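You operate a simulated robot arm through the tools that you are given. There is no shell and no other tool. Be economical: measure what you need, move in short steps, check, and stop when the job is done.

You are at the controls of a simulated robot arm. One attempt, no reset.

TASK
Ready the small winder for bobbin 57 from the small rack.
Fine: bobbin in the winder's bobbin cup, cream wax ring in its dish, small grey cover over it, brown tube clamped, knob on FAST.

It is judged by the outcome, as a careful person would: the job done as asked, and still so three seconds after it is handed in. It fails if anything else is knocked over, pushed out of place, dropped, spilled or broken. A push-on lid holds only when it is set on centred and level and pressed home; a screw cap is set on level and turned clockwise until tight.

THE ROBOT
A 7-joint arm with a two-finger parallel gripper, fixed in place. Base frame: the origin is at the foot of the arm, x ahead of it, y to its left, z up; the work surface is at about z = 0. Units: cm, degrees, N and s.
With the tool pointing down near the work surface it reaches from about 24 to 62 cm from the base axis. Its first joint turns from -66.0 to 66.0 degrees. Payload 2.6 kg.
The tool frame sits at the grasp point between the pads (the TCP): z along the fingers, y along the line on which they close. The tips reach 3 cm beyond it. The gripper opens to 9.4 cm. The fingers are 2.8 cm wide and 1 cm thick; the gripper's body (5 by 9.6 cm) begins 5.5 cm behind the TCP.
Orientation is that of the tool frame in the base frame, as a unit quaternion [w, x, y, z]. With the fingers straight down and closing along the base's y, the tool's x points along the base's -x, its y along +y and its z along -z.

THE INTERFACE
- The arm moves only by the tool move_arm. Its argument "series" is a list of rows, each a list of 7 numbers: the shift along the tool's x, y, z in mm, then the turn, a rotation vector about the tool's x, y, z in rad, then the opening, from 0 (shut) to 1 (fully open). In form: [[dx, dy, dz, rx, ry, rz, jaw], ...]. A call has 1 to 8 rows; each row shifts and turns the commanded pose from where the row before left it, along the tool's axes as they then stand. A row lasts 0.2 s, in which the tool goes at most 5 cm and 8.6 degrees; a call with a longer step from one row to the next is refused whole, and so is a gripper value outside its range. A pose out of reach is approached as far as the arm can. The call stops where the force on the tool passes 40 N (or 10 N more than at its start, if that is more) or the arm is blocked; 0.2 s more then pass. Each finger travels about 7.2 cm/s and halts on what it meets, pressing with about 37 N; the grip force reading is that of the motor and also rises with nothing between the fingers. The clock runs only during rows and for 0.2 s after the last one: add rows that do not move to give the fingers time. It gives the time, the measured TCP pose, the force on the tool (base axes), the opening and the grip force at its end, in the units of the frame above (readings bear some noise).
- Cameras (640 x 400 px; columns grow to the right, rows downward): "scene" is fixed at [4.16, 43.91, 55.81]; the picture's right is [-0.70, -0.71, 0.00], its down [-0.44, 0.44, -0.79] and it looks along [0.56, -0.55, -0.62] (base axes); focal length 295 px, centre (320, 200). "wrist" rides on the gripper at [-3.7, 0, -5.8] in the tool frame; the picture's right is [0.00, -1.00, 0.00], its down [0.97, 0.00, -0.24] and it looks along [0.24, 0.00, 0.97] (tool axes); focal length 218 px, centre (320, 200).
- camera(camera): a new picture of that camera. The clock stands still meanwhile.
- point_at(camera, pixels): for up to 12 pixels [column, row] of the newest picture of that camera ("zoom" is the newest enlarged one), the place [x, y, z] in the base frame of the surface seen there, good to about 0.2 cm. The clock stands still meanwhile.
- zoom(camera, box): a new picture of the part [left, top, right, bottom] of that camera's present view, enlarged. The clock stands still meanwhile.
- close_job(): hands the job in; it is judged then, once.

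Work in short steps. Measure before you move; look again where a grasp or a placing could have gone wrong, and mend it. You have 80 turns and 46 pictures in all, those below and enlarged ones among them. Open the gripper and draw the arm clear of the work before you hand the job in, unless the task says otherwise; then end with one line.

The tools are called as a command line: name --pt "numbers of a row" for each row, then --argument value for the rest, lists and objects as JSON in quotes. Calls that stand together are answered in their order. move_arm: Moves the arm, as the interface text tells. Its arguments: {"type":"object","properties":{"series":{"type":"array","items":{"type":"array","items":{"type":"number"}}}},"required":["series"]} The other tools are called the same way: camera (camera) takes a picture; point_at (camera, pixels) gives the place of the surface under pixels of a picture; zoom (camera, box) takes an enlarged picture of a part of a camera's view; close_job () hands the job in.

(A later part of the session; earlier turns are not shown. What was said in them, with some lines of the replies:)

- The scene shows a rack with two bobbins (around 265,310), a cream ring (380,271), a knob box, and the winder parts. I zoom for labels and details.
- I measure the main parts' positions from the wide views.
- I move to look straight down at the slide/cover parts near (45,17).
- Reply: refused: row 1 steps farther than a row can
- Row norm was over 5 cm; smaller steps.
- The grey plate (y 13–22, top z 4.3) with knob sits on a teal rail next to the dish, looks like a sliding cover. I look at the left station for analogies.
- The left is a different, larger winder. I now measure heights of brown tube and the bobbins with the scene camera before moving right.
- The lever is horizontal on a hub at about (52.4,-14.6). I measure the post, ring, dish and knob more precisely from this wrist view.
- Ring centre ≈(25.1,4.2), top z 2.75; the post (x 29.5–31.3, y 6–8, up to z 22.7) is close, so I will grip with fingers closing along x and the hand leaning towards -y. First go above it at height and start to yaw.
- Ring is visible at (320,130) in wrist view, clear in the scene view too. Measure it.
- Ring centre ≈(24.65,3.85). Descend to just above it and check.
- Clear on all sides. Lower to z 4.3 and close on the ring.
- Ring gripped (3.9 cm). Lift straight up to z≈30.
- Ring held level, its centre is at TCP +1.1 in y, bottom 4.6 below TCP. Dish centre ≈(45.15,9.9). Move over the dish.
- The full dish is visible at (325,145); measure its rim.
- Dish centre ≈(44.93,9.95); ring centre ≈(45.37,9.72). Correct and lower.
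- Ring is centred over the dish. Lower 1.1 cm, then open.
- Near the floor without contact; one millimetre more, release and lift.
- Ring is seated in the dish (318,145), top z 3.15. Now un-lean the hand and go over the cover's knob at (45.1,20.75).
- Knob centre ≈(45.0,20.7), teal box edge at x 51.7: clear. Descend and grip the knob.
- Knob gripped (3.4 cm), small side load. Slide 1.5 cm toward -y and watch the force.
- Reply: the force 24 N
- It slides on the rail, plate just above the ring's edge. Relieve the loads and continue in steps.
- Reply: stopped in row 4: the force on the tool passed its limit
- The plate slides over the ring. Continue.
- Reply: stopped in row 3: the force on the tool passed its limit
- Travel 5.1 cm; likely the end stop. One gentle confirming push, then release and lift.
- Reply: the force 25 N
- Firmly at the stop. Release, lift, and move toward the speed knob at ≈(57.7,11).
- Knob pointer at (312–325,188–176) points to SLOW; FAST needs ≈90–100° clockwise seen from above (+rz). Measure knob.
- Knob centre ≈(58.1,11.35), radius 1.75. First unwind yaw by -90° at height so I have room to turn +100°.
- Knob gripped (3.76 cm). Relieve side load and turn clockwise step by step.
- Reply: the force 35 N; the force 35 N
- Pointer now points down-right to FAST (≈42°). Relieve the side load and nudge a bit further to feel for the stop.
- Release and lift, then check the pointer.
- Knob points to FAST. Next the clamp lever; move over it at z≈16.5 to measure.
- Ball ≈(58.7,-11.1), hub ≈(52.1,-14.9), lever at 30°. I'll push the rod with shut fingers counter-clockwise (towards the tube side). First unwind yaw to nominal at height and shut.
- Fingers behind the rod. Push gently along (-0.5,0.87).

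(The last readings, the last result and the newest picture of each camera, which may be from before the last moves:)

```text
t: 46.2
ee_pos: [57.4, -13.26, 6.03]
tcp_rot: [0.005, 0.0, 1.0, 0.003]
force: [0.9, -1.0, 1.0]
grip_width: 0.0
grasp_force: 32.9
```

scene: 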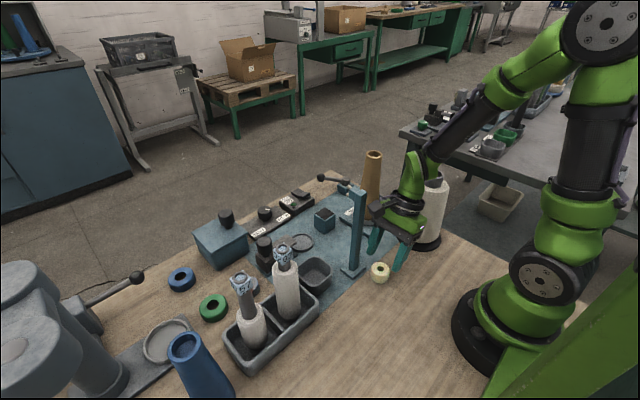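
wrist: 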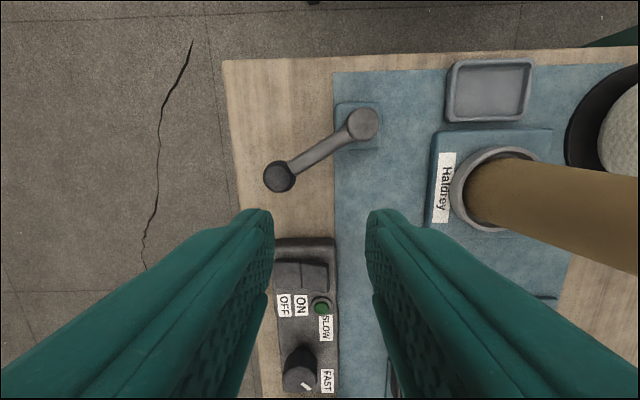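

No resistance; continue along the arc to θ≈70°.

move_arm --pt "5.6 9 0 0 0 0 0" --pt "5.7 7.4 0 0 0 0 0" --pt "5.8 7.4 0 0 0 0 0" --pt "0 0 0 0 0 0 0"

zoom --camera "scene" --box '[290, 130, 410, 220]'

```text
t: 47.2
ee_pos: [55.57, -10.91, 5.84]
tcp_rot: [0.004, 0.0, 1.0, 0.003]
force: [0.4, -0.7, -0.3]
grip_width: 0.0
grasp_force: 32.6
```

```text
4.44 times, centred on (350, 175) of scene
```

zoom: 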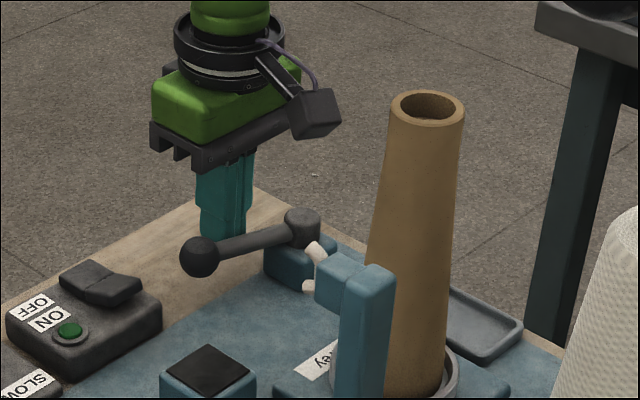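

The lever turns freely. Continue to θ≈110°.

move_arm --pt "8 5.2 0 0 0 0 0" --pt "8 4.6 0 0 0 0 0" --pt "9.2 2 0 0 0 0 0" --pt "9.2 1.8 0 0 0 0 0" --pt "0 0 0 0 0 0 0"

```text
t: 48.2
ee_pos: [53.14, -9.7, 5.96]
tcp_rot: [0.016, -0.006, 1.0, 0.0]
force: [5.2, 0.7, -0.7]
grip_width: 0.0
grasp_force: 33.3
stopped in row 4: the force on the tool passed its limit (the readings are from after the stop); the commanded pose is now the measured one
```

Resistance reached near θ≈100°. Look at where the lever is.

zoom --camera "scene" --box '[290, 130, 410, 220]'

move_arm --pt "3 0 0 0 0 0 0" --pt "0 0 0 0 0 0 0"

```text
4.44 times, centred on (350, 175) of scene
```

zoom: 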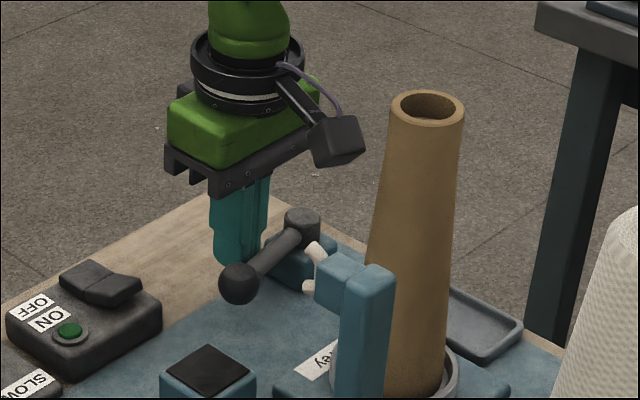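

```text
t: 48.8
ee_pos: [53.1, -9.58, 6.08]
tcp_rot: [0.018, -0.008, 1.0, -0.001]
force: [28.1, 2.1, -12.3]
grip_width: 0.0
grasp_force: 33.4
```

Firm stop confirmed: lever clamped. Back off, rise to z≈28 and travel toward the rack.

move_arm --pt "-10 0 0 0 0 0 0" --pt "0 0 -44 0 0 0 0" --pt "0 0 -44 0 0 0 0" --pt "0 0 -44 0 0 0 0.2" --pt "0 0 -44 0 0 0 0.4" --pt "0 0 -44 0 0 0 0.6" --pt "0 45 0 0 0 0 0.6" --pt "0 45 0 0 0 0 0.6"

move_arm --pt "25 40 0 0 0 0 0.6" --pt "25 40 0 0 0 0 0.6" --pt "25 40 0 0 0 0 0.6" --pt "25 40 0 0 0 0 0.6" --pt "25 40 0 0 0 0 0.6" --pt "25 40 0 0 0 0 0.6" --pt "25 40 0 0 0 0 0.6" --pt "10 30 0 0 0 0 0.6"

camera --camera "wrist"

```text
t: 50.6
ee_pos: [52.87, -0.73, 28.04]
tcp_rot: [0.015, -0.005, 1.0, -0.001]
force: [0.5, -0.8, 0.3]
grip_width: 5.64
grasp_force: 0.0
```

```text
t: 52.4
ee_pos: [34.06, 30.38, 27.47]
tcp_rot: [0.014, -0.005, 1.0, -0.001]
force: [0.0, 0.2, 0.4]
grip_width: 5.64
grasp_force: 0.1
```

```text
8 pictures are left
```

wrist: 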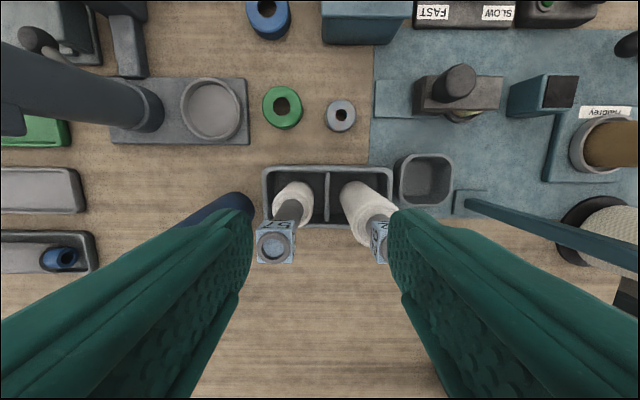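

Bobbin 57 tag at (275,243), cup at (425,180). Measure these.

point_at --camera "wrist" --pixels '[[273, 246], [262, 232], [294, 232], [262, 260], [277, 190], [305, 205], [425, 180], [400, 182], [450, 182], [425, 157], [425, 206], [299, 180]]'

zoom --camera "wrist" --box '[240, 140, 480, 290]'

```text
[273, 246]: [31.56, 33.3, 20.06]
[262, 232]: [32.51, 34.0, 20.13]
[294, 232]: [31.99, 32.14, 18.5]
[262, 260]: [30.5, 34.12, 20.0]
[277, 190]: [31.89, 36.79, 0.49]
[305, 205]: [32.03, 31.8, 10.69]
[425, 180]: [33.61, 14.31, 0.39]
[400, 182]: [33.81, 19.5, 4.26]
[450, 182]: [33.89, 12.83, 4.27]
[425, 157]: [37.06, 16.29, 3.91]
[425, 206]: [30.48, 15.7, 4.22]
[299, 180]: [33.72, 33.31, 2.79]
```

```text
2.67 times, centred on (360, 215) of wrist
```

zoom: 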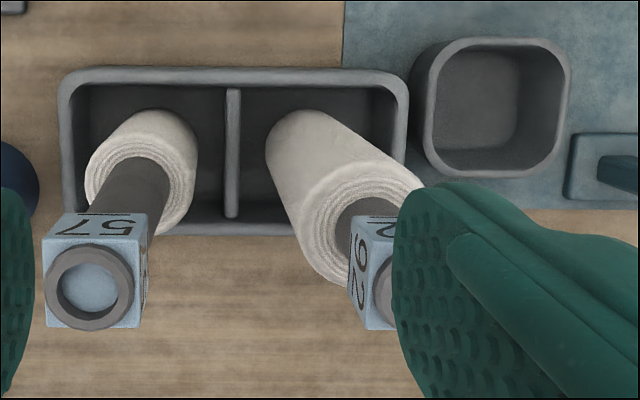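

Tag cube centre ≈(31.55,33.3), z 17.7–20; cup centre ≈(33.8,16.1), inner ±3. Correct the small tilt, go above the cube.

move_arm --pt "0 0 0 0 0.028 0.01 0.6" --pt "25 29 0 0 0 0 0.6" --pt "0 0 30 0 0 0 0.6" --pt "0 0 0 0 0 0 0.6"

camera --camera "wrist"

```text
t: 53.4
ee_pos: [31.78, 33.12, 24.6]
tcp_rot: [0.001, 0.0, 1.0, 0.0]
force: [-0.3, 0.0, -0.6]
grip_width: 5.64
grasp_force: 0.0
```

```text
6 pictures are left
```

wrist: 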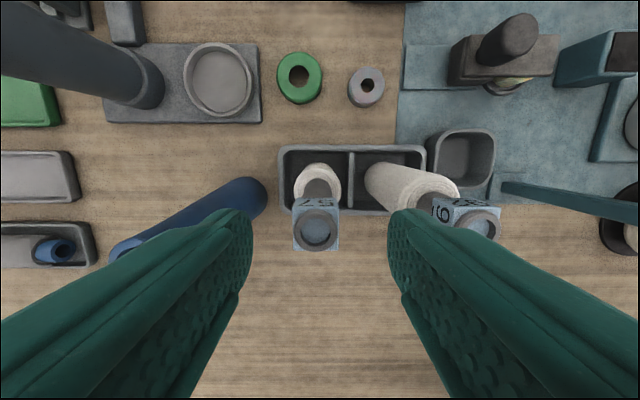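

Cube slightly offset (316,228): shift 3 mm in -x, 2 mm in +y, descend and grip.

move_arm --pt "3 2 20 0 0 0 0.6" --pt "0 0 22 0 0 0 0.6" --pt "0 0 0 0 0 0 0.6" --pt "0 0 0 0 0 0 0.15" --pt "0 0 0 0 0 0 0.15" --pt "0 0 0 0 0 0 0.15"

```text
t: 54.8
ee_pos: [31.37, 33.22, 20.29]
tcp_rot: [0.001, -0.001, 1.0, 0.0]
force: [0.2, 0.0, -0.2]
grip_width: 2.2
grasp_force: 37.1
```

Gripped (2.2 cm). Lift 8 cm and check it hangs straight.

move_arm --pt "0 0 -20 0 0 0 0.15" --pt "0 0 -30 0 0 0 0.15" --pt "0 0 -30 0 0 0 0.15" --pt "0 0 0 0 0 0 0.15"

camera --camera "scene"

```text
t: 55.8
ee_pos: [31.53, 33.11, 28.37]
tcp_rot: [0.001, -0.001, 1.0, 0.001]
force: [0.4, -0.3, -0.3]
grip_width: 2.21
grasp_force: 37.2
```

```text
5 pictures are left
```

scene: 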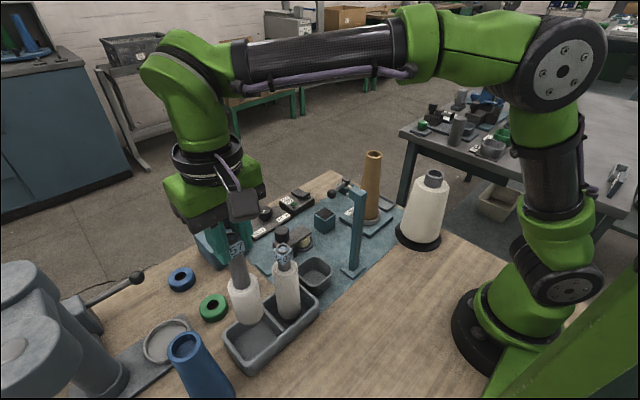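

Bobbin hangs straight. Route round bobbin 92 via x≈39.5, then over the cup.

move_arm --pt "-40 0 0 0 0 0 0.15" --pt "-40 0 0 0 0 0 0.15" --pt "0 -43 0 0 0 0 0.15" --pt "0 -43 0 0 0 0 0.15" --pt "0 -43 0 0 0 0 0.15" --pt "0 -41 0 0 0 0 0.15" --pt "28 0 0 0 0 0 0.15" --pt "29 0 0 0 0 0 0.15"

camera --camera "scene"

point_at --camera "scene" --pixels '[[316, 268], [300, 268], [333, 268], [316, 281], [326, 285], [305, 262], [328, 262], [316, 240]]'

```text
t: 57.6
ee_pos: [33.55, 16.33, 28.24]
tcp_rot: [0.001, -0.001, 1.0, 0.0]
force: [0.4, -0.3, -1.1]
grip_width: 2.21
grasp_force: 36.9
```

```text
4 pictures are left
```

scene: 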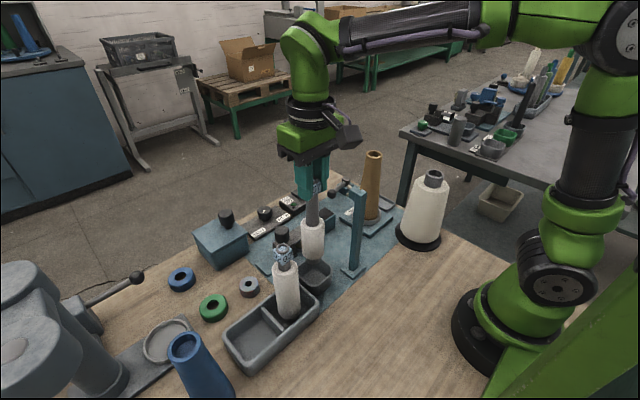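

```text
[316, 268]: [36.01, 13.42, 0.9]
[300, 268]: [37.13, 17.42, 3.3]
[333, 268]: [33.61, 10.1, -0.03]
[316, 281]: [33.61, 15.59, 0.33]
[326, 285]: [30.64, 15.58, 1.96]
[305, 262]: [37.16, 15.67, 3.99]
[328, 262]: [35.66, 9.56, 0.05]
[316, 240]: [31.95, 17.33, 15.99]
```

Zoom on the cup to verify its centre before lowering.

zoom --camera "scene" --box '[275, 215, 355, 300]'

point_at --camera "zoom" --pixels '[[400, 210], [325, 345], [230, 215], [440, 260], [270, 310], [300, 170], [340, 190], [330, 270], [240, 120], [340, 120]]'

```text
4.71 times, centred on (315, 258) of scene
```

zoom: 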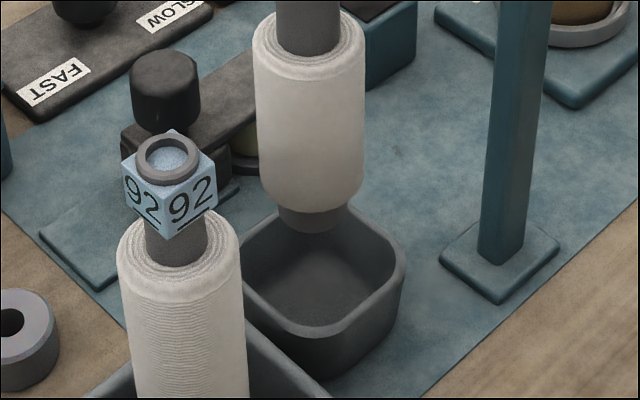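

```text
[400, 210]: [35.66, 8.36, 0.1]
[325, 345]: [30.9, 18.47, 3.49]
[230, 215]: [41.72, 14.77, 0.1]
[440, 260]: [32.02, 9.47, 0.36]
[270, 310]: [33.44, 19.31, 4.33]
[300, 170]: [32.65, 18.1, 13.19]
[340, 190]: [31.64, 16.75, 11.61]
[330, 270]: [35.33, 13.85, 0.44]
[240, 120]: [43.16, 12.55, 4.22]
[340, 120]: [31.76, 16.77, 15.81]
```

Bobbin over the cup; shift (+2, -2.5 mm) and lower to just above the floor.

move_arm --pt "-2 -2.5 30 0 0 0 0.15" --pt "0 0 30 0 0 0 0.15" --pt "0 0 15 0 0 0 0.15" --pt "0 0 2.5 0 0 0 0.15" --pt "0 0 0 0 0 0 0.15"

```text
t: 58.8
ee_pos: [33.87, 16.11, 20.63]
tcp_rot: [0.001, -0.001, 1.0, 0.0]
force: [-0.2, -1.1, -1.4]
grip_width: 2.22
grasp_force: 37.2
```

move_arm --pt "0 0 1.5 0 0 0 0.15" --pt "0 0 1.5 0 0 0 0.15" --pt "0 0 0 0 0 0 0.15"

```text
t: 59.6
ee_pos: [33.86, 15.96, 20.34]
tcp_rot: [0.002, 0.0, 1.0, 0.0]
force: [-2.6, -1.6, 10.7]
grip_width: 2.21
grasp_force: 36.8
```

Contact felt (10.7 N up). Open and check before leaving.

move_arm --pt "0 0 -0.5 0 0 0 0.15" --pt "0 0 0 0 0 0 0.3" --pt "0 0 0 0 0 0 0.5" --pt "0 0 0 0 0 0 0.5" --pt "0 0 -30 0 0 0 0.5" --pt "0 0 -40 0 0 0 0.5" --pt "0 0 -40 0 0 0 0.5" --pt "0 0 0 0 0 0 0.5"

camera --camera "scene"

point_at --camera "scene" --pixels '[[302, 242], [325, 183], [313, 235]]'

```text
t: 61.4
ee_pos: [33.92, 16.08, 31.4]
tcp_rot: [0.001, -0.001, 1.0, -0.001]
force: [0.4, -0.5, 0.1]
grip_width: 4.71
grasp_force: 0.1
```

```text
2 pictures are left
```

scene: 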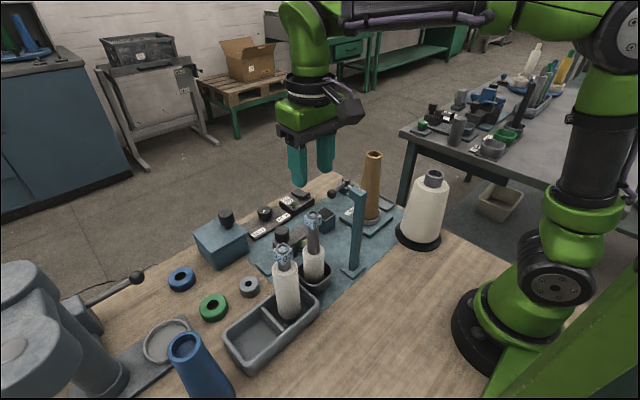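

```text
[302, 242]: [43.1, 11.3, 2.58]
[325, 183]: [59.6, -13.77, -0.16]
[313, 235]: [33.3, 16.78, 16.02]
```

Bobbin 57 stands in the cup. Draw the arm clear and take a last close look.

move_arm --pt "0 0 -30 0 0 0 0.5" --pt "-30 0 -20 0 0 0 0.5" --pt "-30 20 -10 0 0 0 0.5" --pt "0 0 0 0 0 0 0.5" --pt "0 0 0 0 0 0 0.5" --pt "0 0 0 0 0 0 0.5"

zoom --camera "scene" --box '[220, 160, 400, 320]'

```text
t: 62.8
ee_pos: [39.78, 17.95, 37.17]
tcp_rot: [0.0, -0.002, 1.0, 0.0]
force: [0.6, -0.4, 0.4]
grip_width: 4.73
grasp_force: 0.0
```

```text
2.50 times, centred on (310, 240) of scene
```

zoom: 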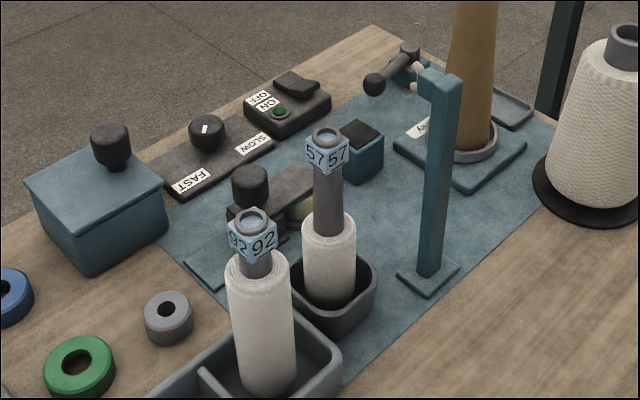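

The close view shows bobbin 57 upright in the cup, the ring under the cover, the knob on FAST and the lever over; nothing else has moved. Handing in.

close_job

```text
The job is handed in.
```

I readied the small winder and handed it in: bobbin 57 in the cup, cream ring in its dish under the grey cover, lever turned to its stop to clamp the brown tube, knob on FAST. I couldn't see the clamp grip the tube; I took the lever's firm stop, turned counter-clockwise, as clamped.
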